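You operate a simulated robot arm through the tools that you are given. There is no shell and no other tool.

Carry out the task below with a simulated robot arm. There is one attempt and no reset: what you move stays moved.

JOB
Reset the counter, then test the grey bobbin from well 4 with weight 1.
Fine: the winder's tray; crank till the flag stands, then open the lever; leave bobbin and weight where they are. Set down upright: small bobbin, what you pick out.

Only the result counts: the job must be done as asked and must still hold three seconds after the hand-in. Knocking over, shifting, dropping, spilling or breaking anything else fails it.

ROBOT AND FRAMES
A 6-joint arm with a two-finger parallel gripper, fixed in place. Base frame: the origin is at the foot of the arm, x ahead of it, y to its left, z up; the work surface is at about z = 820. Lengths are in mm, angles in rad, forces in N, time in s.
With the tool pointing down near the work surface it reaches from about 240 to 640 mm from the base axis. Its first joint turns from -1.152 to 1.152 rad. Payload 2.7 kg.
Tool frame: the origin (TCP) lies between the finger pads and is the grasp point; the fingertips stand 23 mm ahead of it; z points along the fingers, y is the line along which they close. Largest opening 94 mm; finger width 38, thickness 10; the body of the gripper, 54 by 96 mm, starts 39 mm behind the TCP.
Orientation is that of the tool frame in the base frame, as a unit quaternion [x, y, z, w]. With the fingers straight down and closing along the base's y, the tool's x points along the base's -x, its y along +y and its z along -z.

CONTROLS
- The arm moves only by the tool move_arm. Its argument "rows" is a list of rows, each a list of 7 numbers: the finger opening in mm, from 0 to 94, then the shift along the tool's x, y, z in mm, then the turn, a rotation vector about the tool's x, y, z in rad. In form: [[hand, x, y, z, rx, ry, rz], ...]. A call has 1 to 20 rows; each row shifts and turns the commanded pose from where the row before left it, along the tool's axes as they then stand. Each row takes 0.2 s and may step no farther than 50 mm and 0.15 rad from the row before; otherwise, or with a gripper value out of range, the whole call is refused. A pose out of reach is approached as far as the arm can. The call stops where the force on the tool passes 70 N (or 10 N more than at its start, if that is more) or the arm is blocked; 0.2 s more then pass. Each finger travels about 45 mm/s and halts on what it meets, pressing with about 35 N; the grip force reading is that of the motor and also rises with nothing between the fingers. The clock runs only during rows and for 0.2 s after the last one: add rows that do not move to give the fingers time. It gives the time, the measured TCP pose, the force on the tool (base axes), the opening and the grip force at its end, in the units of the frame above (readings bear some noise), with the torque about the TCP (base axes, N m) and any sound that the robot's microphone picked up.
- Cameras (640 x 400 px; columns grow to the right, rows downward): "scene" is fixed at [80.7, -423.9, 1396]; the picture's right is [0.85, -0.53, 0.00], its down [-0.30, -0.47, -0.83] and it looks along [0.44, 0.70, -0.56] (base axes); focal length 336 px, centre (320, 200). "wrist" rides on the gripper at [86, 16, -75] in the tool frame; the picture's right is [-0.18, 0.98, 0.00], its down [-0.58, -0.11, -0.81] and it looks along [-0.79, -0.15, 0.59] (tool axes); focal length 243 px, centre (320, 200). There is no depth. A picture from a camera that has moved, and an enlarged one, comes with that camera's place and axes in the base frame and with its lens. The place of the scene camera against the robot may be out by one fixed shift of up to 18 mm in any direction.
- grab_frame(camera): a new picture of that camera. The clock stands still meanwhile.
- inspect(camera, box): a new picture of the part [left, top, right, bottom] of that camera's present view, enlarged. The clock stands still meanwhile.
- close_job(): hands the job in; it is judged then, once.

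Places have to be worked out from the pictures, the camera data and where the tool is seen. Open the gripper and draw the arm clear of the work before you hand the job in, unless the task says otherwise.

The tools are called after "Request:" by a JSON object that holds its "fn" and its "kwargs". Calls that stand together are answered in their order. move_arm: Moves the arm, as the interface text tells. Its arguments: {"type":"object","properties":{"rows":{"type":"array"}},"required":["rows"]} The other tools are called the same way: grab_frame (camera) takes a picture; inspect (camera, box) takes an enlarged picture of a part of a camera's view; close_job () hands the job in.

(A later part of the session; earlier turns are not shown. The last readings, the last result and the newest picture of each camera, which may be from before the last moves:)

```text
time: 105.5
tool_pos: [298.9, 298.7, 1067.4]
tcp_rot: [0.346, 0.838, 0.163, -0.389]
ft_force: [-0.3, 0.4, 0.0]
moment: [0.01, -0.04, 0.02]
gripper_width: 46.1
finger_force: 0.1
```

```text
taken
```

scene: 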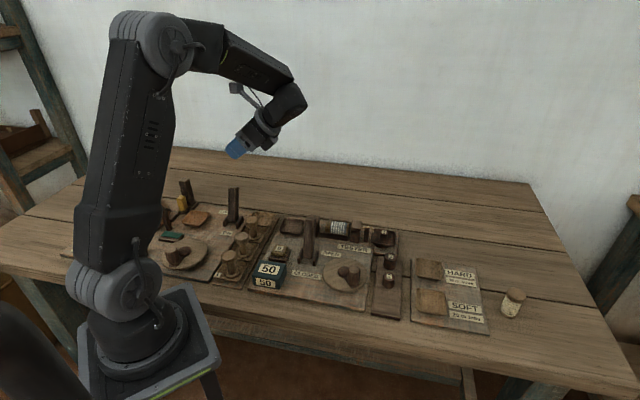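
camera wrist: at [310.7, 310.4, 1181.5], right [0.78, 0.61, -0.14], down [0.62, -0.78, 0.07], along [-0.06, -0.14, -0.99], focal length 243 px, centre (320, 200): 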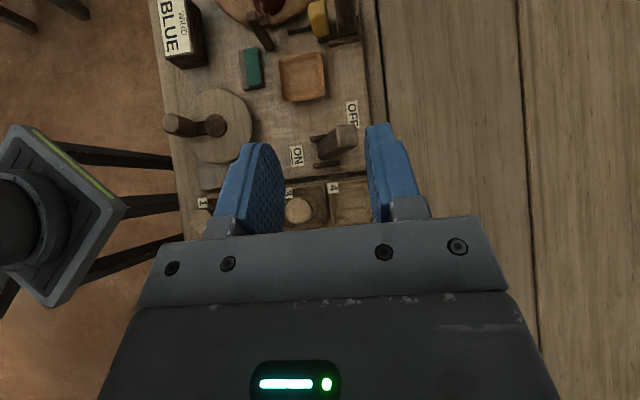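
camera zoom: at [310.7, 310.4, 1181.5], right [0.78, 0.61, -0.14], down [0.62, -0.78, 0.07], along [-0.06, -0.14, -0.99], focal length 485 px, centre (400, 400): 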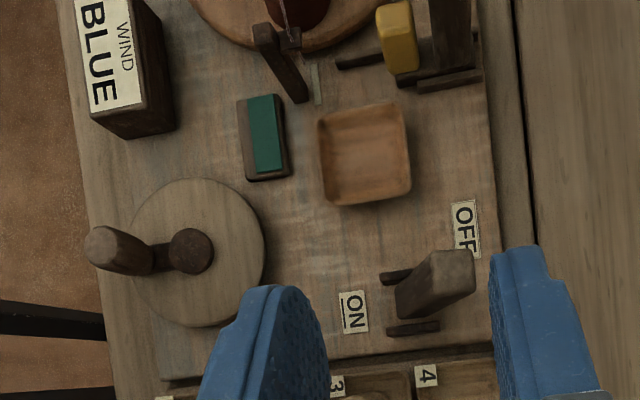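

The winder doesn't reveal anything contradicting the lying position, so I'll re-centre the bobbin on the bed. Go upright above it and check its exact place.

Request:
{"fn": "move_arm", "kwargs": {"rows": [[50, 0, 0, 0, 0, -0.145, 0], [50, 0, 0, 0, 0, -0.145, 0], [50, 0, 0, 0, 0, -0.145, 0], [50, 0, 0, 0, 0, -0.145, 0], [50, 0, 0, 0, 0, -0.145, 0], [50, 0, 0, 0, 0, -0.145, 0], [50, -48, -1.6, 0, 0, 0, 0], [50, -48, -1.6, 0, 0, 0, 0], [50, -48, -1.6, 0, 0, 0, 0], [50, -48, -1.6, 0, 0, 0, 0], [50, -48, -1.6, 0, 0, 0, 0], [50, 0, 0, 35, 0, 0, 0], [50, 0, 0, 35, 0, 0, 0], [50, 0, 0, 0, 0, 0, 0]]}}

Request:
{"fn": "inspect", "kwargs": {"camera": "wrist", "box": [200, 0, 440, 150]}}

Request:
{"fn": "inspect", "kwargs": {"camera": "scene", "box": [290, 170, 390, 250]}}

```text
time: 108.5
tool_pos: [463.2, 123.2, 997.2]
tcp_rot: [0.382, 0.924, 0.001, 0.002]
ft_force: [0.4, 0.1, 0.2]
moment: [-0.02, -0.01, 0.01]
gripper_width: 50.2
finger_force: 0.0
```

```text
2.67 times, centred on (320, 75) of wrist
camera zoom: at [412.5, 197.2, 1071.7], right [0.82, 0.57, 0.0], down [0.33, -0.49, 0.81], along [0.46, -0.66, -0.59], focal length 647 px, centre (320, 533)
```

zoom: 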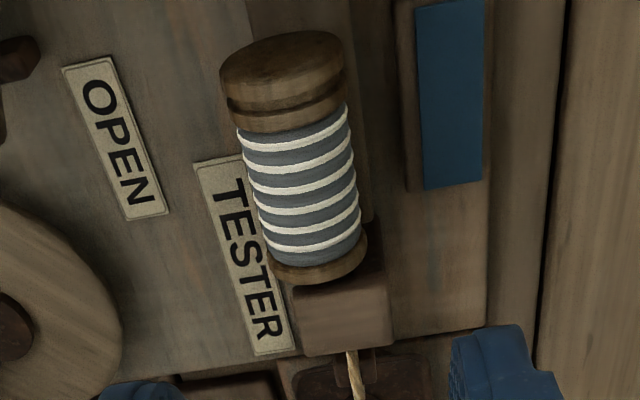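

```text
5.00 times, centred on (340, 210) of scene
camera zoom: at [80.7, -423.9, 1396.0], right [0.85, -0.53, 0.0], down [-0.3, -0.47, -0.83], along [0.44, 0.7, -0.56], focal length 1679 px, centre (220, 150)
```

zoom: 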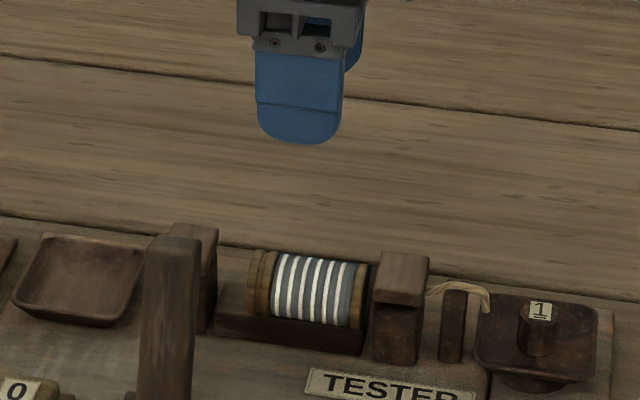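

The bobbin may also sit a few mm toward the front of the bed. I'll take a straight-down view to measure it against bed and jaws.

Request:
{"fn": "move_arm", "kwargs": {"rows": [[50, -42.7, -7.85, 0, 0, 0, 0], [50, -42.7, -7.85, 0, 0, 0, 0], [50, 0, 0, 0, 0, 0.145, 0], [50, 0, 0, 0, 0, 0.145, 0], [50, 0, 0, 0, 0, 0.145, 0], [50, 0, 0, 0, 0, 0.145, 0], [50, 0, 0, 0, 0, 0.145, 0], [50, 0, 0, 0, 0, 0.145, 0], [50, 0, 0, 0, 0, 0, 0]]}}

Request:
{"fn": "inspect", "kwargs": {"camera": "wrist", "box": [200, 0, 440, 150]}}

Request:
{"fn": "grab_frame", "kwargs": {"camera": "wrist"}}

```text
time: 110.5
tool_pos: [513.6, 51.7, 996.9]
tcp_rot: [0.346, 0.838, 0.163, -0.389]
ft_force: [0.3, -0.8, 0.1]
moment: [-0.03, -0.01, 0.0]
gripper_width: 50.0
finger_force: 0.1
```

```text
2.67 times, centred on (320, 75) of wrist
camera zoom: at [524.4, 63.8, 1111.9], right [0.78, 0.61, -0.14], down [0.62, -0.78, 0.07], along [-0.06, -0.14, -0.99], focal length 647 px, centre (320, 533)
```

zoom: 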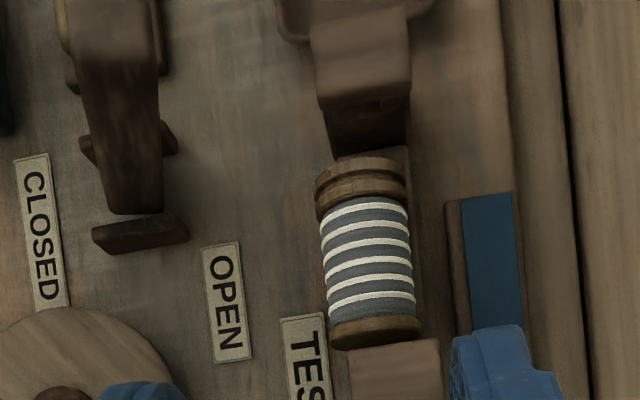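

```text
taken
camera wrist: at [524.4, 63.8, 1111.9], right [0.78, 0.61, -0.14], down [0.62, -0.78, 0.07], along [-0.06, -0.14, -0.99], focal length 243 px, centre (320, 200)
```

wrist: 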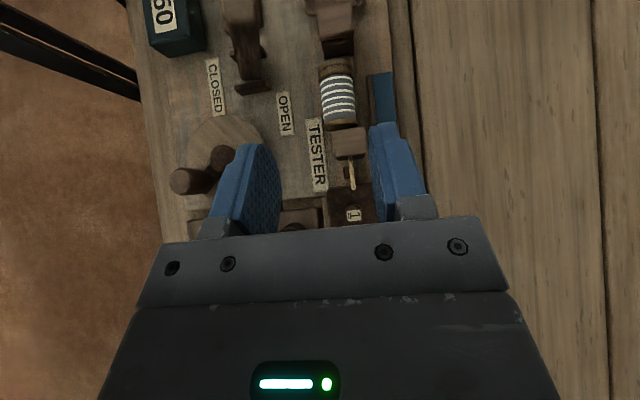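

Measured: jaws centred at u≈234.5, v≈414.6; bobbin at u≈242, v≈408.5 — off by ~7 mm and ~6 mm. I'll regrasp it from above with the tool vertical.

Request:
{"fn": "move_arm", "kwargs": {"rows": [[50, 0, 0, 0, 0, -0.145, 0], [50, 0, 0, 0, 0, -0.145, 0], [50, 0, 0, 0, 0, -0.145, 0], [50, 0, 0, 0, 0, -0.145, 0], [50, 0, 0, 0, 0, -0.145, 0], [50, 0, 0, 0, 0, -0.145, 0], [50, 42.3, 4.4, 0, 0, 0, 0], [50, 42.3, 4.4, 0, 0, 0, 0], [50, 0, 0, 35, 0, 0, 0], [50, 0, 0, 35, 0, 0, 0], [50, 0, 0, 25, 0, 0, 0], [50, 0, 0, 0, 0, 0, 0]]}}

Request:
{"fn": "grab_frame", "kwargs": {"camera": "wrist"}}

Request:
{"fn": "inspect", "kwargs": {"camera": "scene", "box": [290, 180, 390, 250]}}

```text
time: 113.1
tool_pos: [460.0, 118.8, 901.9]
tcp_rot: [0.382, 0.924, 0.001, 0.001]
ft_force: [1.2, 0.0, -0.3]
moment: [-0.01, 0.0, 0.01]
gripper_width: 50.0
finger_force: 0.1
```

```text
taken
camera wrist: at [408.5, 192.2, 976.4], right [0.82, 0.57, 0.0], down [0.33, -0.49, 0.81], along [0.46, -0.66, -0.59], focal length 243 px, centre (320, 200)
```

wrist: 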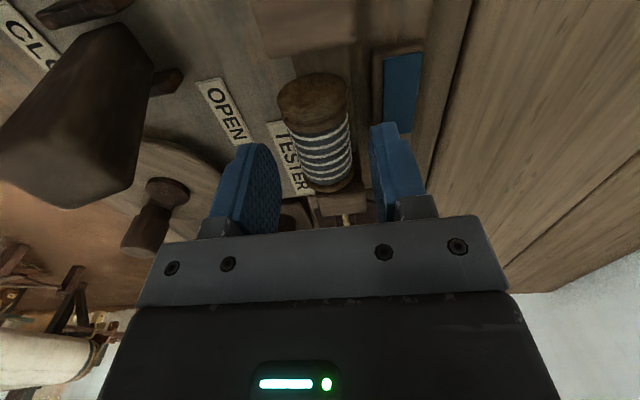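

```text
5.71 times, centred on (340, 215) of scene
camera zoom: at [80.7, -423.9, 1396.0], right [0.85, -0.53, 0.0], down [-0.3, -0.47, -0.83], along [0.44, 0.7, -0.56], focal length 1919 px, centre (206, 114)
```

zoom: 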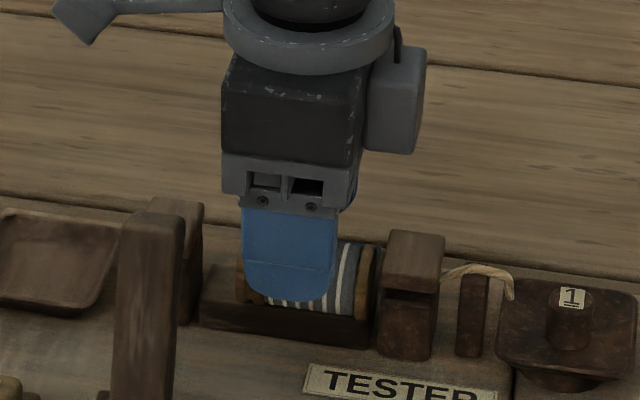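

Aligned with the bobbin. Lower to grip height and close.

Request:
{"fn": "move_arm", "kwargs": {"rows": [[50, 0, 0, 12, 0, 0, 0], [50, 0, 0, 13, 0, 0, 0], [50, 0, 0, 0, 0, 0, 0], [25, 0, 0, 0, 0, 0, 0], [25, 0, 0, 0, 0, 0, 0], [25, 0, 0, 0, 0, 0, 0]]}}

Request:
{"fn": "inspect", "kwargs": {"camera": "scene", "box": [290, 180, 390, 250]}}

```text
time: 114.5
tool_pos: [459.3, 119.6, 876.9]
tcp_rot: [0.382, 0.924, 0.001, 0.001]
ft_force: [-0.2, 0.0, -0.9]
moment: [0.01, -0.01, 0.05]
gripper_width: 31.6
finger_force: 34.8
```

```text
5.71 times, centred on (340, 215) of scene
camera zoom: at [80.7, -423.9, 1396.0], right [0.85, -0.53, 0.0], down [-0.3, -0.47, -0.83], along [0.44, 0.7, -0.56], focal length 1919 px, centre (206, 114)
```

zoom: 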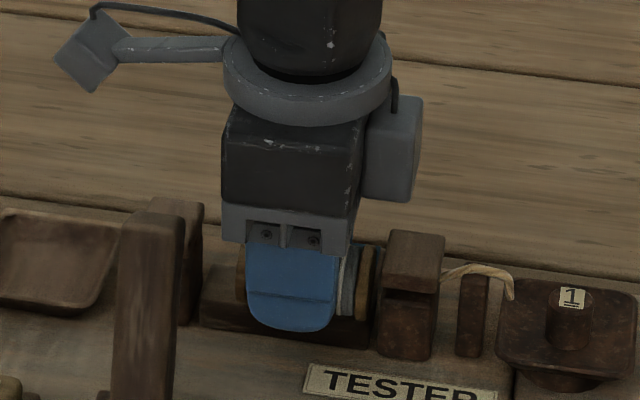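

Gripped. Lift 4 mm, shift to the seat centre, and lower gently again.

Request:
{"fn": "move_arm", "kwargs": {"rows": [[25, 0, 0, -4, 0, 0, 0], [25, 3.7, 2.6, 0, 0, 0, 0], [25, 3.6, 2.7, 0, 0, 0, 0], [25, 0, 0, 2, 0, 0, 0], [25, 0, 0, 0, 0, 0, 0]]}}

Request:
{"fn": "inspect", "kwargs": {"camera": "scene", "box": [290, 180, 390, 250]}}

Request:
{"fn": "inspect", "kwargs": {"camera": "wrist", "box": [200, 20, 440, 200]}}

```text
time: 115.7
tool_pos: [458.8, 128.4, 879.4]
tcp_rot: [0.382, 0.924, 0.001, 0.001]
ft_force: [0.9, 0.2, -0.3]
moment: [0.02, -0.02, 0.02]
gripper_width: 31.3
finger_force: 34.8
```

```text
5.71 times, centred on (340, 215) of scene
camera zoom: at [80.7, -423.9, 1396.0], right [0.85, -0.53, 0.0], down [-0.3, -0.47, -0.83], along [0.44, 0.7, -0.56], focal length 1919 px, centre (206, 114)
```

zoom: 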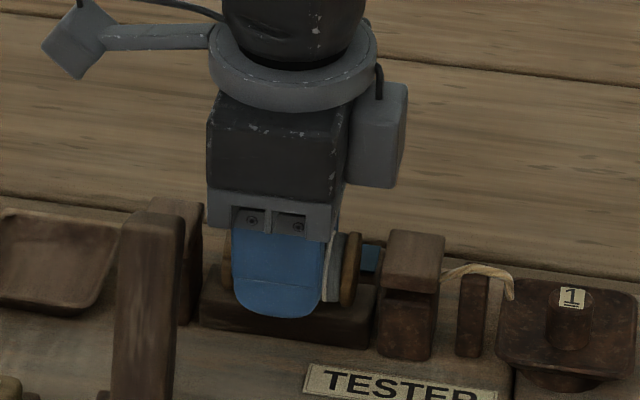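

```text
2.22 times, centred on (320, 110) of wrist
camera zoom: at [407.2, 201.1, 954.0], right [0.82, 0.57, 0.0], down [0.33, -0.49, 0.81], along [0.46, -0.66, -0.59], focal length 539 px, centre (320, 400)
```

zoom: 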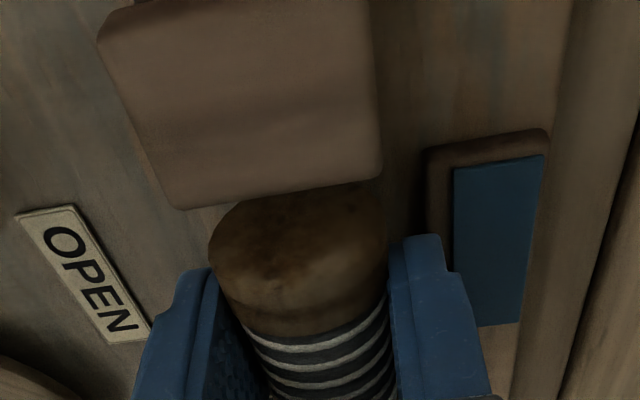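

Now centred over the bed (bobbin 290 vs bed 288 px). Lower the last 2–3 mm to contact.

Request:
{"fn": "move_arm", "kwargs": {"rows": [[25, 0, 0, 1, 0, 0, 0], [25, 0, 0, 1, 0, 0, 0], [25, 0, 0, 0, 0, 0, 0]]}}

```text
time: 116.5
tool_pos: [459.3, 128.1, 877.0]
tcp_rot: [0.382, 0.924, 0.002, 0.001]
ft_force: [-0.7, 0.3, 1.0]
moment: [-0.07, -0.01, 0.0]
gripper_width: 31.5
finger_force: 34.8
```

Request:
{"fn": "move_arm", "kwargs": {"rows": [[25, 0, 0, 0.6, 0, 0, 0], [25, 0, 0, 0, 0, 0, 0], [25, 0, 0, 0, 0, 0, 0]]}}

```text
time: 117.3
tool_pos: [459.0, 126.9, 876.0]
tcp_rot: [0.381, 0.924, 0.002, 0.001]
ft_force: [-3.3, -1.4, 9.6]
moment: [-0.1, 0.08, 0.02]
gripper_width: 31.7
finger_force: 34.8
```

Contact (≈10 N). Ease 0.5 mm and open slowly.

Request:
{"fn": "move_arm", "kwargs": {"rows": [[25, 0, 0, -0.5, 0, 0, 0], [25, 0, 0, 0, 0, 0, 0]]}}

Request:
{"fn": "move_arm", "kwargs": {"rows": [[32, 0, 0, 0, 0, 0, 0], [33, 0, 0, 0, 0, 0, 0], [34, 0, 0, 0, 0, 0, 0], [36, 0, 0, 0, 0, 0, 0], [40, 0, 0, 0, 0, 0, 0], [46, 0, 0, 0, 0, 0, 0], [46, 0, 0, 0, 0, 0, 0]]}}

Request:
{"fn": "inspect", "kwargs": {"camera": "scene", "box": [290, 180, 390, 250]}}

Request:
{"fn": "inspect", "kwargs": {"camera": "wrist", "box": [200, 20, 440, 200]}}

```text
time: 117.9
tool_pos: [458.3, 127.8, 878.0]
tcp_rot: [0.382, 0.924, 0.002, 0.001]
ft_force: [0.4, -0.6, 5.3]
moment: [-0.03, -0.02, 0.02]
gripper_width: 31.7
finger_force: 35.2
```

```text
time: 119.5
tool_pos: [458.9, 128.0, 877.3]
tcp_rot: [0.382, 0.924, 0.002, 0.001]
ft_force: [0.1, 0.1, -0.6]
moment: [0.0, 0.01, 0.01]
gripper_width: 46.1
finger_force: 0.2
```

```text
5.71 times, centred on (340, 215) of scene
camera zoom: at [80.7, -423.9, 1396.0], right [0.85, -0.53, 0.0], down [-0.3, -0.47, -0.83], along [0.44, 0.7, -0.56], focal length 1919 px, centre (206, 114)
```

zoom: 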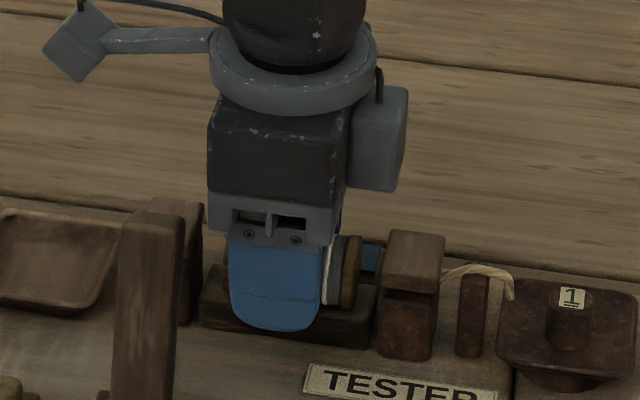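

```text
2.22 times, centred on (320, 110) of wrist
camera zoom: at [407.5, 201.2, 951.9], right [0.82, 0.57, 0.0], down [0.33, -0.49, 0.81], along [0.46, -0.66, -0.59], focal length 539 px, centre (320, 400)
```

zoom: 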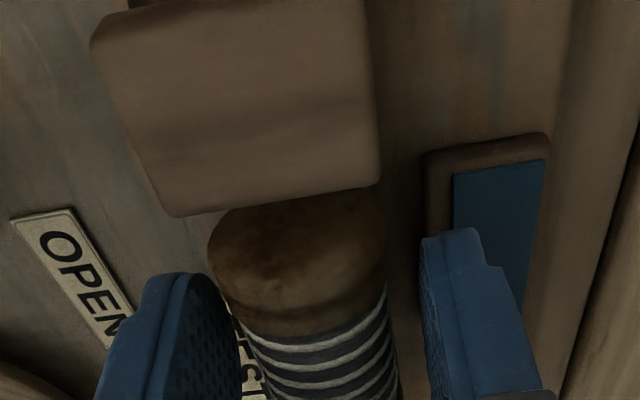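

Released with the bobbin staying put. Lift, close fingers, verify, and move behind the lever.

Request:
{"fn": "move_arm", "kwargs": {"rows": [[46, 0, 0, -10, 0, 0, 0], [46, 0, 0, -30, 0, 0, 0], [46, 0, 0, -40, 0, 0, 0], [46, 0, 0, -40, 0, 0, 0], [0, 46, -21.5, 0, 0, 0, 0], [0, 0, -21.5, 0, 0, 0, 0], [0, 0, 0, 0, 0, 0, 0]]}}

Request:
{"fn": "inspect", "kwargs": {"camera": "scene", "box": [290, 180, 390, 250]}}

Request:
{"fn": "inspect", "kwargs": {"camera": "wrist", "box": [200, 20, 440, 170]}}

```text
refused: row 5 steps farther than a row can; nothing moved
```

```text
5.71 times, centred on (340, 215) of scene
camera zoom: at [80.7, -423.9, 1396.0], right [0.85, -0.53, 0.0], down [-0.3, -0.47, -0.83], along [0.44, 0.7, -0.56], focal length 1919 px, centre (206, 114)
```

zoom: 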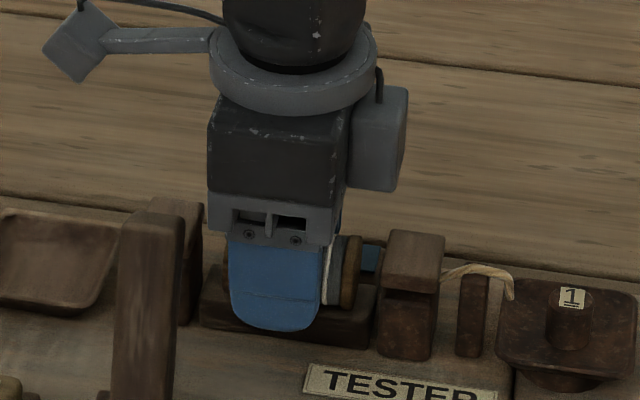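

```text
2.67 times, centred on (320, 95) of wrist
camera zoom: at [407.5, 201.2, 951.9], right [0.82, 0.57, 0.0], down [0.33, -0.49, 0.81], along [0.46, -0.66, -0.59], focal length 647 px, centre (320, 480)
```

zoom: 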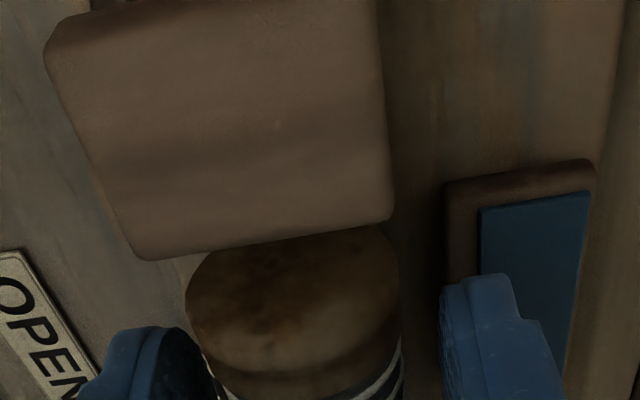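

One row was too long; I split it and repeat.

Request:
{"fn": "move_arm", "kwargs": {"rows": [[46, 0, 0, -10, 0, 0, 0], [46, 0, 0, -30, 0, 0, 0], [46, 0, 0, -40, 0, 0, 0], [46, 0, 0, -40, 0, 0, 0], [0, 23, -21, 0, 0, 0, 0], [0, 22, -22, 0, 0, 0, 0], [0, 0, 0, 0, 0, 0, 0]]}}

Request:
{"fn": "inspect", "kwargs": {"camera": "scene", "box": [290, 180, 390, 250]}}

Request:
{"fn": "inspect", "kwargs": {"camera": "wrist", "box": [200, 20, 440, 170]}}

```text
time: 121.1
tool_pos: [395.7, 128.5, 996.8]
tcp_rot: [0.382, 0.924, 0.0, 0.001]
ft_force: [0.2, -0.3, 0.1]
moment: [-0.04, 0.01, 0.01]
gripper_width: 0.0
finger_force: 27.1
```

```text
5.71 times, centred on (340, 215) of scene
camera zoom: at [80.7, -423.9, 1396.0], right [0.85, -0.53, 0.0], down [-0.3, -0.47, -0.83], along [0.44, 0.7, -0.56], focal length 1919 px, centre (206, 114)
```

zoom: 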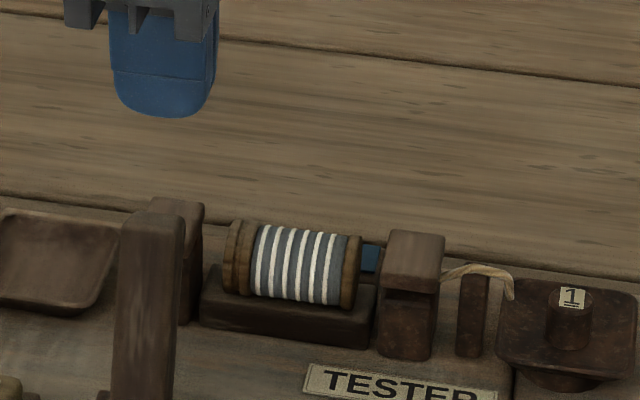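

```text
2.67 times, centred on (320, 95) of wrist
camera zoom: at [345.1, 201.0, 1071.5], right [0.82, 0.57, 0.0], down [0.33, -0.49, 0.81], along [0.46, -0.66, -0.59], focal length 647 px, centre (320, 480)
```

zoom: 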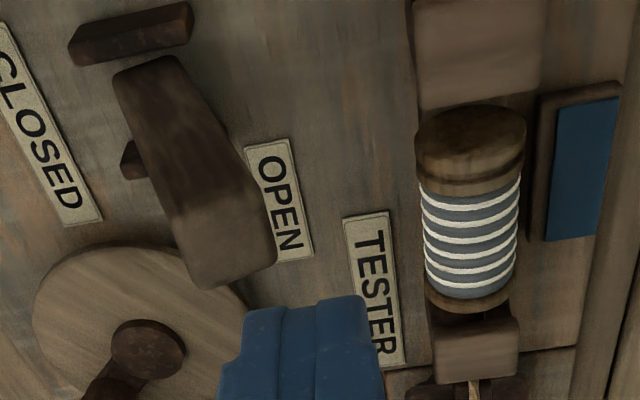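

Bobbin now centred. Close the lever again the same way.

Request:
{"fn": "move_arm", "kwargs": {"rows": [[0, 0, 1, 30, 0, 0, 0], [0, 0, 0, 30, 0, 0, 0], [0, 0, 0, 21, 0, 0, 0], [0, 0, -6, 0, 0, 0, 0], [0, 0, -6, 0, 0, 0, 0], [0, 0, -6, 0, 0, 0, 0], [0, 0, -6, 0, 0, 0, 0], [0, 0, -6, 0, 0, 0, 0], [0, 0, -6, 0, 0, 0, 0], [0, 0, -6, 0, 0, 0, 0], [0, 0, -6, 0, 0, 0, 0], [0, 0, -6, 0, 0, 0, 0], [0, 0, -5, 0, 0, 0, 0], [0, 0, -4, 0, 0, 0, 0], [0, 0, 0, 0, 0, 0, 0]]}}

Request:
{"fn": "inspect", "kwargs": {"camera": "scene", "box": [250, 180, 410, 300]}}

```text
time: 124.3
tool_pos: [357.4, 89.3, 918.1]
tcp_rot: [0.383, 0.924, 0.009, 0.009]
ft_force: [21.7, 44.7, -10.7]
moment: [1.08, -0.57, -0.12]
gripper_width: 0.0
finger_force: 34.9
```

```text
3.33 times, centred on (330, 240) of scene
camera zoom: at [81.4, -422.7, 1396.4], right [0.85, -0.53, 0.0], down [-0.3, -0.48, -0.83], along [0.44, 0.7, -0.56], focal length 1119 px, centre (287, 67)
```

zoom: 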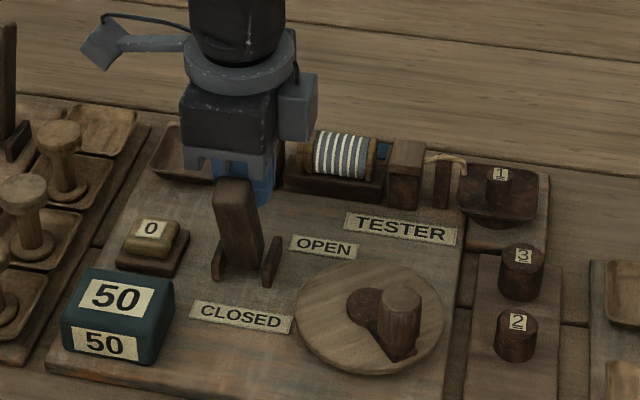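

Closed (50 N at the stop). Back off, lift, and check the jaws.

Request:
{"fn": "move_arm", "kwargs": {"rows": [[0, 0, 15, 0, 0, 0, 0], [0, 0, 20, 0, 0, 0, 0], [0, 0, 0, -40, 0, 0, 0], [0, 0, 0, -40, 0, 0, 0], [0, 0, 0, 0, 0, 0, 0]]}}

Request:
{"fn": "inspect", "kwargs": {"camera": "scene", "box": [300, 205, 380, 255]}}

Request:
{"fn": "inspect", "kwargs": {"camera": "wrist", "box": [240, 0, 560, 200]}}

```text
time: 125.5
tool_pos: [377.3, 110.2, 995.8]
tcp_rot: [0.382, 0.924, 0.002, 0.001]
ft_force: [0.7, -0.8, -0.1]
moment: [-0.02, -0.01, 0.03]
gripper_width: 0.0
finger_force: 35.4
```

```text
8.00 times, centred on (340, 230) of scene
camera zoom: at [80.7, -423.9, 1396.0], right [0.85, -0.53, 0.0], down [-0.3, -0.47, -0.83], along [0.44, 0.7, -0.56], focal length 2686 px, centre (160, -40)
```

zoom: 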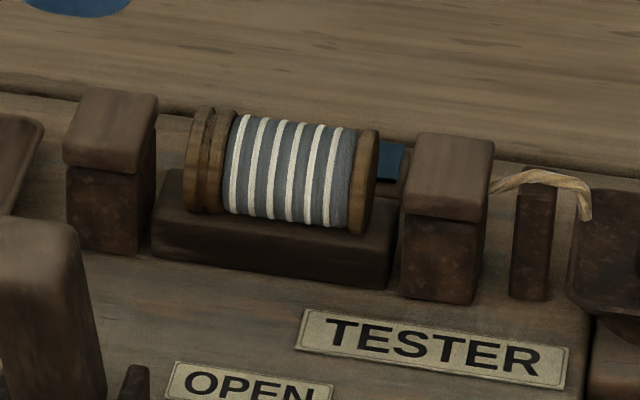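

```text
2.00 times, centred on (400, 100) of wrist
camera zoom: at [325.9, 183.5, 1071.2], right [0.82, 0.57, 0.0], down [0.33, -0.49, 0.81], along [0.46, -0.66, -0.59], focal length 485 px, centre (160, 400)
```

zoom: 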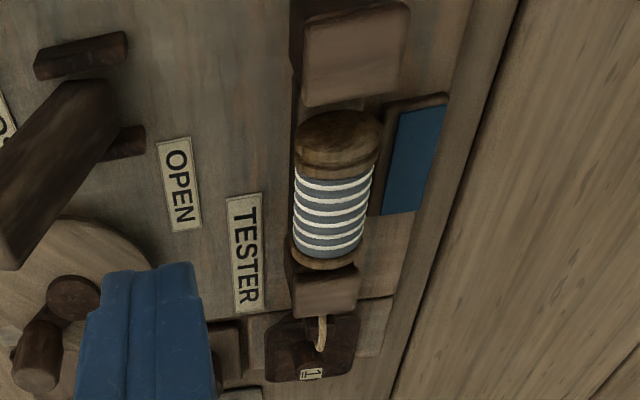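

Caps are down on both posts and the bobbin is centred. Reset the counter again.

Request:
{"fn": "move_arm", "kwargs": {"rows": [[0, 36.3, -16.6, 0, 0, 0, 0], [0, 36.2, -16.6, 0, 0, 0, 0], [0, 0, 0, 38, 0, 0, 0], [0, 0, 0, 38, 0, 0, 0], [0, 0, 0, 36, 0, 0, 0], [0, 0, 0, 3, 0, 0, 0], [0, 0, 0, 3, 0, 0, 0], [0, 0, 0, 3, 0, 0, 0], [0, 0, 0, 2, 0, 0, 0], [0, 0, 0, 0, 0, 0, 0]]}}

Request:
{"fn": "inspect", "kwargs": {"camera": "scene", "box": [230, 200, 390, 300]}}

```text
time: 127.7
tool_pos: [303.0, 137.5, 871.5]
tcp_rot: [0.382, 0.924, 0.001, 0.002]
ft_force: [0.7, -1.4, 4.1]
moment: [-0.02, -0.01, -0.02]
gripper_width: 0.0
finger_force: 34.7
heard: click
```

```text
4.00 times, centred on (310, 250) of scene
camera zoom: at [80.7, -423.9, 1396.0], right [0.85, -0.53, 0.0], down [-0.3, -0.47, -0.83], along [0.44, 0.7, -0.56], focal length 1343 px, centre (360, 0)
```

zoom: 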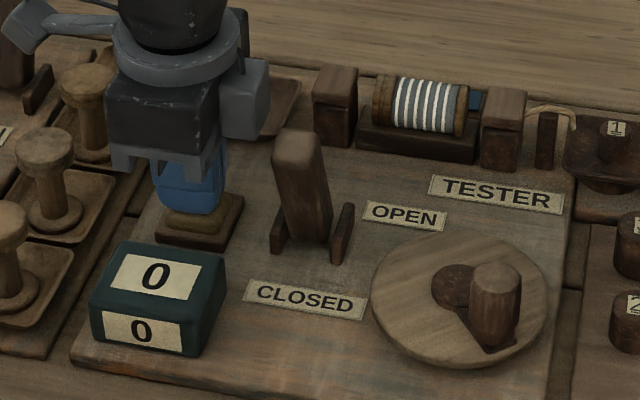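

Counter back to 0. Return to the crank and turn it: first 180°.

Request:
{"fn": "move_arm", "kwargs": {"rows": [[0, 0, 0, -38, 0, 0, 0], [0, 0, 0, -38, 0, 0, 0], [0, 0, 0, -38, 0, 0, 0], [0, -39.4, -22.4, 0, 0, 0, 0], [0, -39.4, -22.4, 0, 0, 0, 0], [0, -39.4, -22.4, 0, 0, 0, 0], [0, -39.3, -22.3, 0, 0, 0, 0], [0, 0, 0, 48, 0, 0, 0], [0, 0, 0, 48, 0, 0, 0], [0, -4, 3.6, 0, 0, 0, 0], [0, -20.2, 7.7, 0, 0, 0, 0], [0, -13.6, 11.5, 0, 0, 0, 0], [0, -8.3, 12.3, 0, 0, 0, 0], [0, -5.2, 11.7, 0, 0, 0, 0], [0, -4.3, 11.2, 0, 0, 0, 0], [0, 4.1, 16.1, 0, 0, 0, 0], [0, 12, 13.9, 0, 0, 0, 0], [0, 12.2, 9.7, 0, 0, 0, 0], [0, 17.3, 3.7, 0, 0, 0, 0], [0, 0, 0, 0, 0, 0, 0]]}}

Request:
{"fn": "inspect", "kwargs": {"camera": "scene", "box": [250, 190, 410, 310]}}

```text
time: 131.9
tool_pos: [428.9, 28.2, 892.6]
tcp_rot: [0.381, 0.924, 0.002, 0.001]
ft_force: [0.4, 0.7, 0.4]
moment: [0.01, 0.02, -0.03]
gripper_width: 0.1
finger_force: 34.7
```

```text
3.33 times, centred on (330, 250) of scene
camera zoom: at [80.7, -423.9, 1396.0], right [0.85, -0.53, 0.0], down [-0.3, -0.47, -0.83], along [0.44, 0.7, -0.56], focal length 1119 px, centre (287, 33)
```

zoom: 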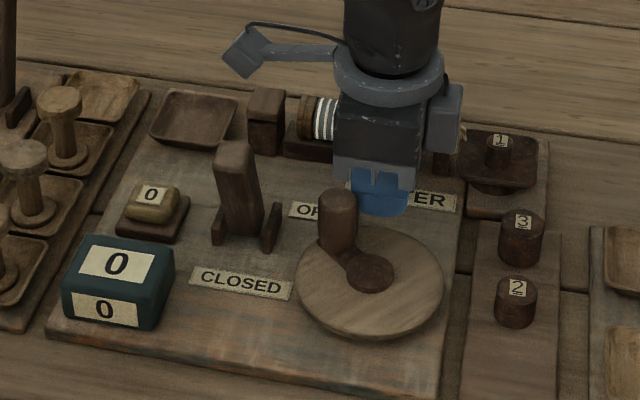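

Request:
{"fn": "move_arm", "kwargs": {"rows": [[0, 20.2, -7.7, 2, 0, 0, 0], [0, 13.6, -11.5, 0, 0, 0, 0], [0, 8.3, -12.3, 0, 0, 0, 0], [0, 5.2, -11.7, 0, 0, 0, 0], [0, 4.3, -11.2, 0, 0, 0, 0], [0, -4.1, -16.1, 0, 0, 0, 0], [0, -12, -13.9, 0, 0, 0, 0], [0, -12.2, -9.7, 0, 0, 0, 0], [0, -17.3, -3.7, 0, 0, 0, 0], [0, 0, 0, 0, 0, 0, 0], [0, 0, 0, -45, 0, 0, 0], [0, 0, 0, -45, 0, 0, 0], [0, 40, 0, 0, 0, 0, 0], [0, 40, 0, 0, 0, 0, 0], [0, 0, 0, 0, 0, 0, 0]]}}

Request:
{"fn": "inspect", "kwargs": {"camera": "scene", "box": [250, 190, 410, 310]}}

```text
time: 135.1
tool_pos: [299.2, 19.4, 977.3]
tcp_rot: [0.382, 0.924, 0.001, 0.002]
ft_force: [-0.4, 0.4, 0.5]
moment: [-0.01, -0.03, -0.01]
gripper_width: 0.0
finger_force: 35.2
```

```text
3.33 times, centred on (330, 250) of scene
camera zoom: at [80.7, -423.9, 1396.0], right [0.85, -0.53, 0.0], down [-0.3, -0.47, -0.83], along [0.44, 0.7, -0.56], focal length 1119 px, centre (287, 33)
```

zoom: 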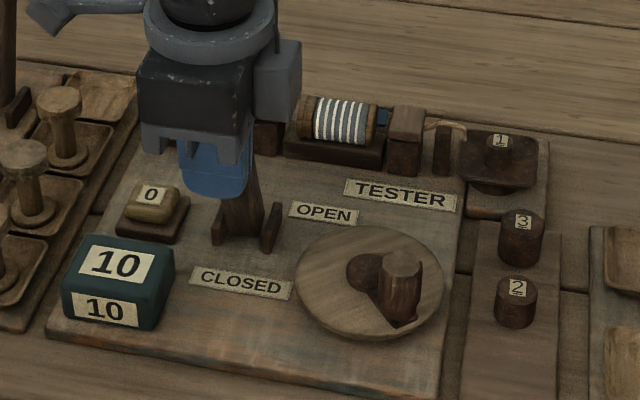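

Counter 10, flag still flat. Turn 2.

Request:
{"fn": "move_arm", "kwargs": {"rows": [[0, -40, 0, 0, 0, 0, 0], [0, -40, 0, 0, 0, 0, 0], [0, 0, 0, 45, 0, 0, 0], [0, 0, 0, 45, 0, 0, 0], [0, -20.2, 7.7, 0, 0, 0, 0], [0, -13.6, 11.5, 0, 0, 0, 0], [0, -8.3, 12.3, 0, 0, 0, 0], [0, -5.2, 11.7, 0, 0, 0, 0], [0, -4.3, 11.2, 0, 0, 0, 0], [0, 4.1, 16.1, 0, 0, 0, 0], [0, 12, 13.9, 0, 0, 0, 0], [0, 12.2, 9.7, 0, 0, 0, 0], [0, 17.3, 3.7, 0, 0, 0, 0], [0, 0, 0, 0, 0, 0, 0]]}}

Request:
{"fn": "move_arm", "kwargs": {"rows": [[0, 20.2, -7.7, 0, 0, 0, 0], [0, 13.6, -11.5, 0, 0, 0, 0], [0, 8.3, -12.3, 0, 0, 0, 0], [0, 5.2, -11.7, 0, 0, 0, 0], [0, 4.3, -11.2, 0, 0, 0, 0], [0, -4.1, -16.1, 0, 0, 0, 0], [0, -12, -13.9, 0, 0, 0, 0], [0, -12.2, -9.7, 0, 0, 0, 0], [0, -17.3, -3.7, 0, 0, 0, 0], [0, 0, 0, 0, 0, 0, 0], [0, 0, 0, -45, 0, 0, 0], [0, 0, 0, -45, 0, 0, 0], [0, 40, 0, 0, 0, 0, 0], [0, 40, 0, 0, 0, 0, 0], [0, 0, 0, 0, 0, 0, 0]]}}

Request:
{"fn": "inspect", "kwargs": {"camera": "scene", "box": [250, 190, 410, 310]}}

```text
time: 138.1
tool_pos: [429.8, 28.2, 889.4]
tcp_rot: [0.382, 0.924, 0.001, 0.001]
ft_force: [0.6, -0.4, -0.9]
moment: [-0.01, 0.01, -0.01]
gripper_width: 0.0
finger_force: 35.0
```

```text
time: 141.3
tool_pos: [299.6, 17.5, 978.1]
tcp_rot: [0.383, 0.924, 0.001, 0.001]
ft_force: [0.6, 0.8, -0.3]
moment: [0.02, -0.01, -0.04]
gripper_width: 0.0
finger_force: 34.6
```

```text
3.33 times, centred on (330, 250) of scene
camera zoom: at [80.7, -423.9, 1396.0], right [0.85, -0.53, 0.0], down [-0.3, -0.47, -0.83], along [0.44, 0.7, -0.56], focal length 1119 px, centre (287, 33)
```

zoom: 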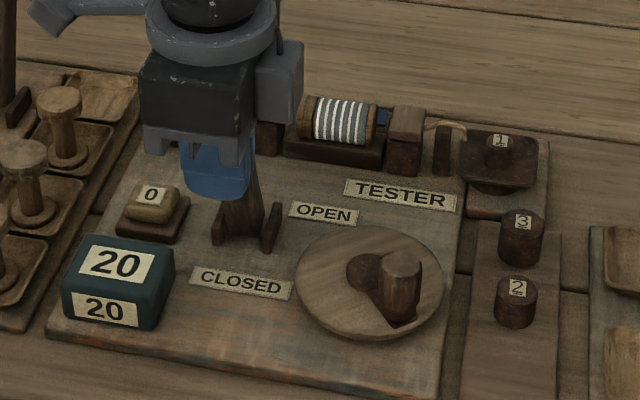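

20 and still nothing. Thinking about the layout — tray, left clamp, rubbing block, right clamp, guide post and pan all in one line — the bobbin should stand upright in the tester's own tray ("set down upright: what you pick out"), with the thread running through the clamps; it shouldn't lie on the block. I'll open the lever and move the bobbin there.

Request:
{"fn": "move_arm", "kwargs": {"rows": [[0, 10.5, 22, 0, 0, 0, 0], [0, 0, 0, 31, 0, 0, 0], [0, 0, 0, 31, 0, 0, 0], [0, 0, 7, 0, 0, 0, 0], [0, 0, 7, 0, 0, 0, 0], [0, 0, 7, 0, 0, 0, 0], [0, 0, 7, 0, 0, 0, 0], [0, 0, 7, 0, 0, 0, 0], [0, 0, 7, 0, 0, 0, 0], [0, 0, 7, 0, 0, 0, 0], [0, 0, 7, 0, 0, 0, 0], [0, 0, 7, 0, 0, 0, 0], [0, 0, 6, 0, 0, 0, 0], [0, 0, 0, 0, 0, 0, 0], [0, 0, -12, 0, 0, 0, 0], [0, 0, -10, 0, 0, 0, 0], [46, 0, 0, -40, 0, 0, 0], [46, 0, 0, -40, 0, 0, 0], [46, 0, 0, 0, 0, 0, 0]]}}

Request:
{"fn": "inspect", "kwargs": {"camera": "scene", "box": [250, 180, 410, 300]}}

Request:
{"fn": "inspect", "kwargs": {"camera": "scene", "box": [270, 205, 350, 255]}}

```text
time: 145.3
tool_pos: [340.5, 75.2, 996.7]
tcp_rot: [0.382, 0.924, 0.001, 0.001]
ft_force: [-0.6, -0.1, 0.4]
moment: [0.02, 0.0, -0.03]
gripper_width: 46.2
finger_force: 0.1
```

```text
3.33 times, centred on (330, 240) of scene
camera zoom: at [80.7, -423.9, 1396.0], right [0.85, -0.53, 0.0], down [-0.3, -0.47, -0.83], along [0.44, 0.7, -0.56], focal length 1119 px, centre (287, 67)
```

zoom: 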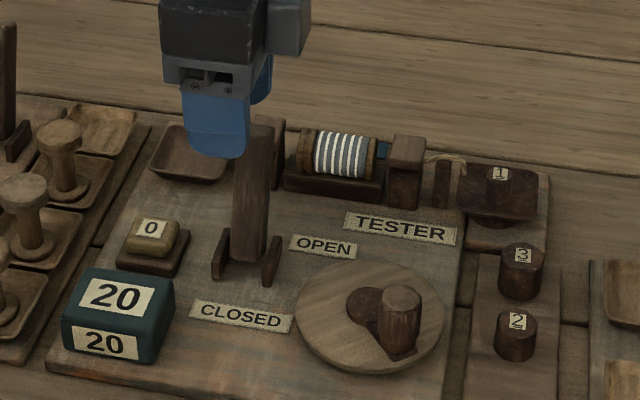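

```text
8.00 times, centred on (310, 230) of scene
camera zoom: at [80.7, -423.9, 1396.0], right [0.85, -0.53, 0.0], down [-0.3, -0.47, -0.83], along [0.44, 0.7, -0.56], focal length 2686 px, centre (400, -40)
```

zoom: 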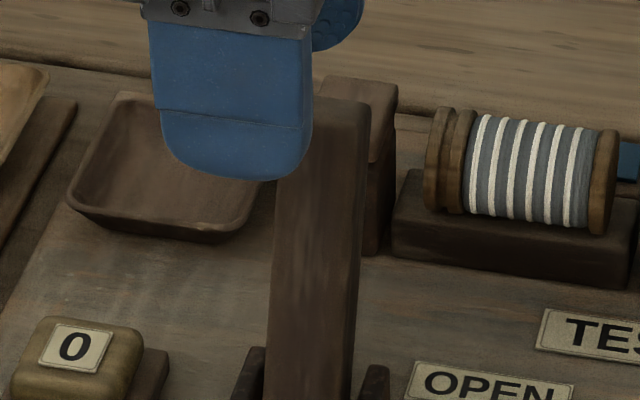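

Lever open. Now approach the lying bobbin with the tool tilted as it was at release (φ≈-0.57).

Request:
{"fn": "move_arm", "kwargs": {"rows": [[50, -12, 40.3, 0, 0, 0, 0], [50, -12, 40.3, 0, 0, 0, 0], [50, -12, 40.3, 0, 0, 0, 0], [50, 0, 0, 0, 0, -0.143, 0], [50, 0, 0, 0, 0, -0.143, 0], [50, 0, 0, 0, 0, -0.143, 0], [50, 0, 0, 0, 0, -0.142, 0], [50, 18, 0, 28, 0, 0, 0], [50, 18, 0, 28, 0, 0, 0], [50, 14.6, 0, 22.7, 0, 0, 0], [50, 0, 0, 0, 0, 0, 0]]}}

Request:
{"fn": "inspect", "kwargs": {"camera": "scene", "box": [290, 190, 380, 250]}}

Request:
{"fn": "inspect", "kwargs": {"camera": "wrist", "box": [160, 0, 480, 200]}}

```text
time: 147.7
tool_pos: [451.2, 134.8, 902.8]
tcp_rot: [0.367, 0.887, -0.105, 0.261]
ft_force: [0.6, -0.4, -0.3]
moment: [0.03, 0.01, 0.0]
gripper_width: 50.0
finger_force: 0.0
```

```text
6.67 times, centred on (335, 220) of scene
camera zoom: at [80.7, -423.9, 1396.0], right [0.85, -0.53, 0.0], down [-0.3, -0.47, -0.83], along [0.44, 0.7, -0.56], focal length 2239 px, centre (220, 67)
```

zoom: 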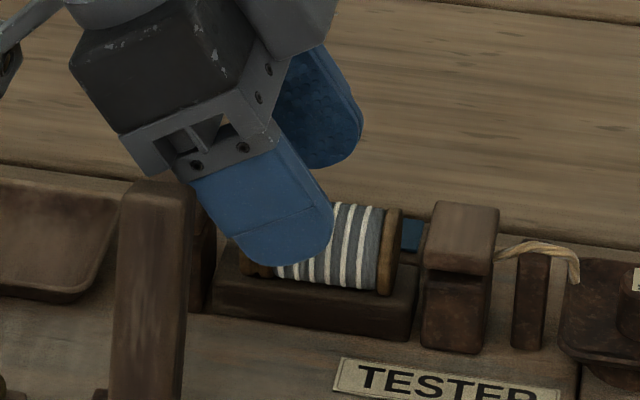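

```text
2.00 times, centred on (320, 100) of wrist
camera zoom: at [381.7, 227.8, 919.2], right [0.8, 0.59, 0.1], down [-0.04, -0.12, 0.99], along [0.59, -0.8, -0.07], focal length 485 px, centre (320, 400)
```

zoom: 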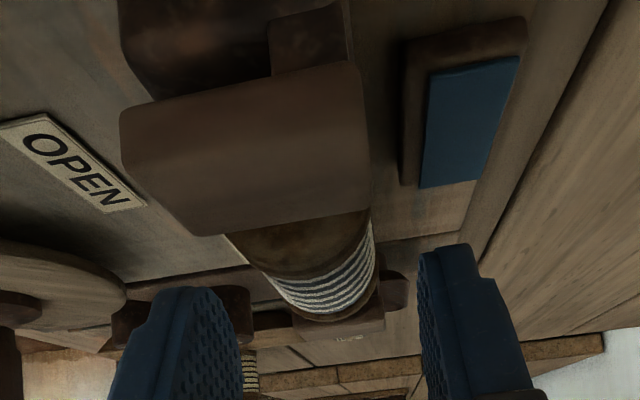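

Clearances fine; go down 25 mm and grip.

Request:
{"fn": "move_arm", "kwargs": {"rows": [[50, 6.7, 0, 10.5, 0, 0, 0], [50, 6.7, 0, 10.5, 0, 0, 0], [50, 0, 0, 0, 0, 0, 0], [25, 0, 0, 0, 0, 0, 0], [25, 0, 0, 0, 0, 0, 0], [25, 0, 0, 0, 0, 0, 0], [25, 0, 0, 0, 0, 0, 0]]}}

Request:
{"fn": "inspect", "kwargs": {"camera": "scene", "box": [290, 190, 380, 250]}}

```text
time: 149.3
tool_pos: [451.0, 136.3, 878.0]
tcp_rot: [0.367, 0.886, -0.107, 0.262]
ft_force: [-0.4, 0.1, -0.5]
moment: [-0.03, 0.01, 0.0]
gripper_width: 31.8
finger_force: 35.1
```

```text
6.67 times, centred on (335, 220) of scene
camera zoom: at [80.7, -423.9, 1396.0], right [0.85, -0.53, 0.0], down [-0.3, -0.47, -0.83], along [0.44, 0.7, -0.56], focal length 2239 px, centre (220, 67)
```

zoom: 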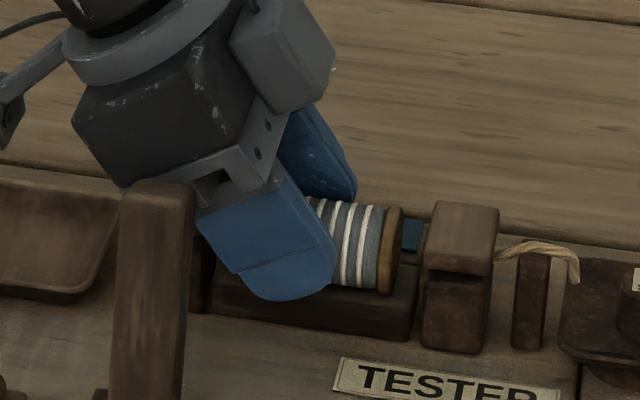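

Gripped (31.8 mm). Lift, return to vertical, and carry it to the clear table area behind the boards, tilting to +1.0 rad so the bobbin stands upright.

Request:
{"fn": "move_arm", "kwargs": {"rows": [[25, -16.9, 0, -26.3, 0, 0, 0], [25, -16.9, 0, -26.3, 0, 0, 0], [25, -16.9, 0, -26.3, 0, 0, 0], [25, -16.9, 0, -26.3, 0, 0, 0], [25, 0, 0, 0, 0, 0.143, 0], [25, 0, 0, 0, 0, 0.143, 0], [25, 0, 0, 0, 0, 0.143, 0], [25, 0, 0, 0, 0, 0.142, 0], [25, 30.6, 28.2, 0, 0, 0, 0], [25, 30.6, 28.2, 0, 0, 0, 0], [25, 30.6, 28.2, 0, 0, 0, 0], [25, 30.6, 28.2, 0, 0, 0, 0], [25, 0, 0, 0, 0, 0.143, 0], [25, 0, 0, 0, 0, 0.143, 0], [25, 0, 0, 0, 0, 0.143, 0], [25, 0, 0, 0, 0, 0.143, 0], [25, 0, 0, 0, 0, 0.143, 0], [25, 0, 0, 0, 0, 0.143, 0], [25, 0, 0, 0, 0, 0.142, 0], [25, 0, 0, 0, 0, 0, 0]]}}

Request:
{"fn": "grab_frame", "kwargs": {"camera": "wrist"}}

Request:
{"fn": "grab_frame", "kwargs": {"camera": "scene"}}

```text
time: 153.5
tool_pos: [442.9, 301.7, 1003.4]
tcp_rot: [0.335, 0.811, 0.186, -0.442]
ft_force: [-0.4, -0.1, -0.1]
moment: [-0.01, 0.02, -0.01]
gripper_width: 31.6
finger_force: 34.6
```

```text
taken
camera wrist: at [465.7, 302.2, 1117.5], right [0.76, 0.63, -0.15], down [0.63, -0.78, -0.05], along [-0.15, -0.05, -0.99], focal length 243 px, centre (320, 200)
```

wrist: 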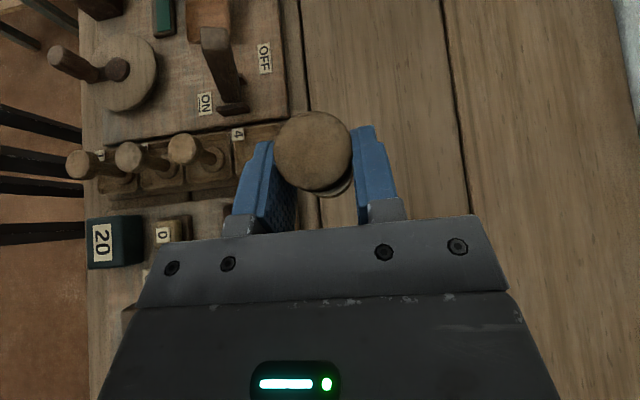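

```text
taken
```

scene: 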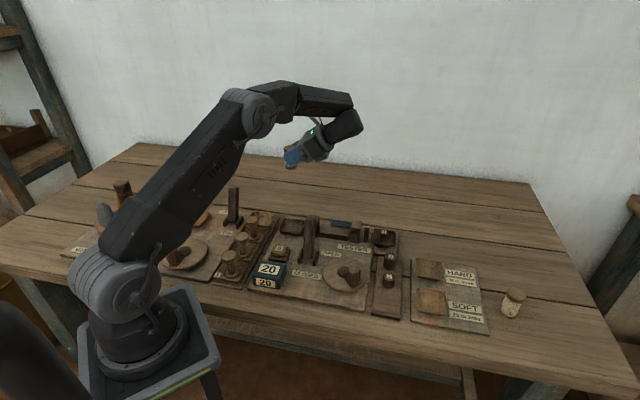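

Bobbin is upright in the gripper, over plain table (seam ~34 mm away). Descend most of the way.

Request:
{"fn": "move_arm", "kwargs": {"rows": [[25, -34.6, 0, 22.1, 0, 0, 0], [25, -34.6, 0, 22.1, 0, 0, 0], [25, -34.6, 0, 22.1, 0, 0, 0], [25, 0, 0, 0, 0, 0, 0]]}}

Request:
{"fn": "inspect", "kwargs": {"camera": "scene", "box": [240, 150, 380, 240]}}

```text
time: 154.5
tool_pos: [443.7, 301.4, 881.3]
tcp_rot: [0.335, 0.812, 0.185, -0.441]
ft_force: [0.0, 0.5, -0.6]
moment: [-0.02, 0.0, -0.02]
gripper_width: 31.7
finger_force: 34.8
```

```text
4.44 times, centred on (310, 195) of scene
camera zoom: at [80.7, -423.9, 1396.0], right [0.85, -0.53, 0.0], down [-0.3, -0.47, -0.83], along [0.44, 0.7, -0.56], focal length 1492 px, centre (364, 222)
```

zoom: 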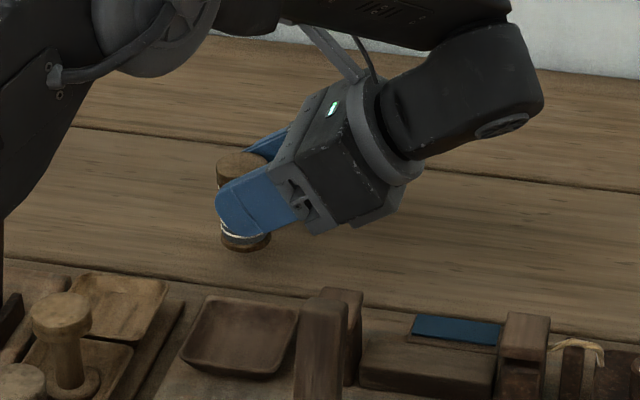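

Request:
{"fn": "move_arm", "kwargs": {"rows": [[25, -2.5, 0, 1.6, 0, 0, 0], [25, -2.5, 0, 1.6, 0, 0, 0], [25, -2.5, 0, 1.6, 0, 0, 0], [25, -1.7, 0, 1.1, 0, 0, 0], [25, 0, 0, 0, 0, 0, 0]]}}

Request:
{"fn": "inspect", "kwargs": {"camera": "scene", "box": [270, 170, 330, 210]}}

```text
time: 155.7
tool_pos: [444.3, 301.1, 869.6]
tcp_rot: [0.335, 0.812, 0.184, -0.441]
ft_force: [0.3, -0.2, 0.5]
moment: [0.0, 0.04, -0.02]
gripper_width: 31.9
finger_force: 34.9
```

```text
10.00 times, centred on (300, 190) of scene
camera zoom: at [80.7, -423.9, 1396.0], right [0.85, -0.53, 0.0], down [-0.3, -0.47, -0.83], along [0.44, 0.7, -0.56], focal length 3358 px, centre (520, 300)
```

zoom: 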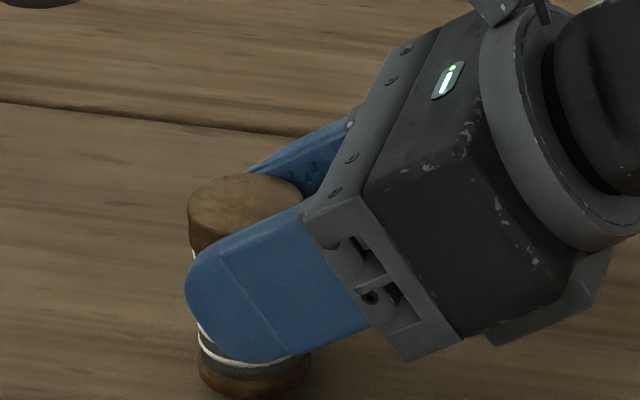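

Request:
{"fn": "move_arm", "kwargs": {"rows": [[25, -1.3, 0, 0.8, 0, 0, 0], [25, -1.3, 0, 0.8, 0, 0, 0], [25, -1.3, 0, 0.8, 0, 0, 0], [25, 0, 0, 0, 0, 0, 0]]}}

```text
time: 156.7
tool_pos: [444.6, 300.8, 864.1]
tcp_rot: [0.335, 0.812, 0.184, -0.442]
ft_force: [0.3, 0.4, -0.3]
moment: [0.03, 0.01, 0.02]
gripper_width: 31.9
finger_force: 34.8
```

Request:
{"fn": "move_arm", "kwargs": {"rows": [[25, -0.85, 0, 0.54, 0, 0, 0], [25, -0.85, 0, 0.54, 0, 0, 0], [25, -0.85, 0, 0.54, 0, 0, 0], [25, 0, 0, 0, 0, 0, 0]]}}

Request:
{"fn": "inspect", "kwargs": {"camera": "scene", "box": [270, 170, 330, 210]}}

```text
time: 157.7
tool_pos: [444.7, 301.4, 862.5]
tcp_rot: [0.334, 0.812, 0.185, -0.442]
ft_force: [-2.2, -1.6, 4.6]
moment: [-0.02, 0.09, 0.02]
gripper_width: 31.8
finger_force: 35.1
```

```text
10.00 times, centred on (300, 190) of scene
camera zoom: at [80.6, -423.9, 1396.0], right [0.85, -0.53, 0.0], down [-0.3, -0.47, -0.83], along [0.44, 0.7, -0.56], focal length 3358 px, centre (520, 300)
```

zoom: 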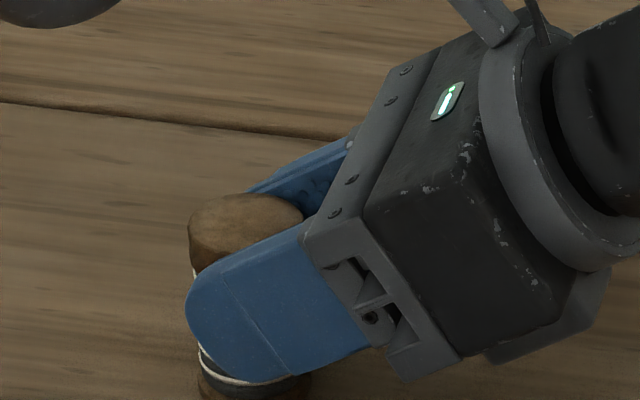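

Standing on the table (4.6 N contact). Open slowly and lift straight up.

Request:
{"fn": "move_arm", "kwargs": {"rows": [[32, 0, 0, 0, 0, 0, 0], [33, 0, 0, 0, 0, 0, 0], [35, 0, 0, 0, 0, 0, 0], [40, 0, 0, 0, 0, 0, 0], [50, 0, 0, 0, 0, 0, 0], [50, 0, 0, 0, 0, 0, 0], [50, 8.4, 0, -5.4, 0, 0, 0], [50, 25, 0, -16, 0, 0, 0], [50, 34, 0, -21.7, 0, 0, 0], [50, 34, 0, -21.7, 0, 0, 0], [50, 0, 0, 0, 0, 0, 0]]}}

Request:
{"fn": "inspect", "kwargs": {"camera": "scene", "box": [270, 150, 350, 210]}}

Request:
{"fn": "inspect", "kwargs": {"camera": "wrist", "box": [240, 120, 440, 245]}}

```text
time: 160.1
tool_pos: [443.9, 301.4, 981.7]
tcp_rot: [0.335, 0.811, 0.185, -0.442]
ft_force: [0.4, 0.7, -0.7]
moment: [-0.01, 0.04, 0.02]
gripper_width: 49.9
finger_force: 0.2
```

```text
6.67 times, centred on (310, 180) of scene
camera zoom: at [80.7, -423.9, 1396.0], right [0.85, -0.53, 0.0], down [-0.3, -0.47, -0.83], along [0.44, 0.7, -0.56], focal length 2239 px, centre (387, 333)
```

zoom: 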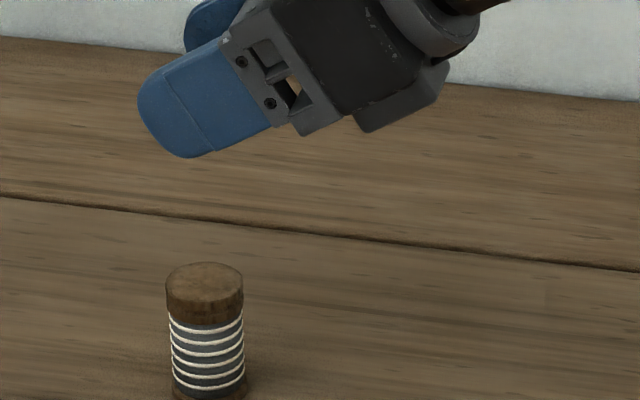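

```text
3.20 times, centred on (340, 182) of wrist
camera zoom: at [465.4, 302.8, 1096.2], right [0.76, 0.63, -0.15], down [0.63, -0.78, -0.05], along [-0.15, -0.05, -0.99], focal length 776 px, centre (256, 256)
```

zoom: 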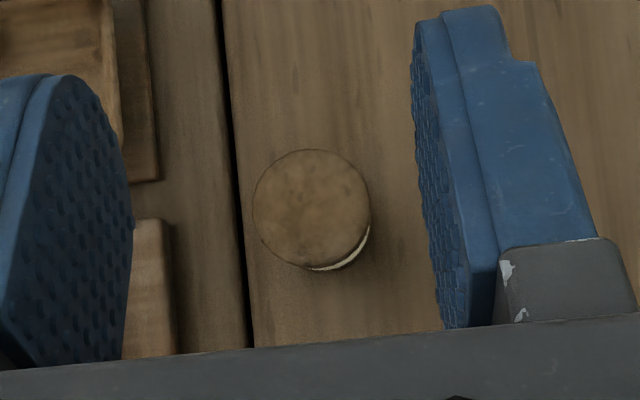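

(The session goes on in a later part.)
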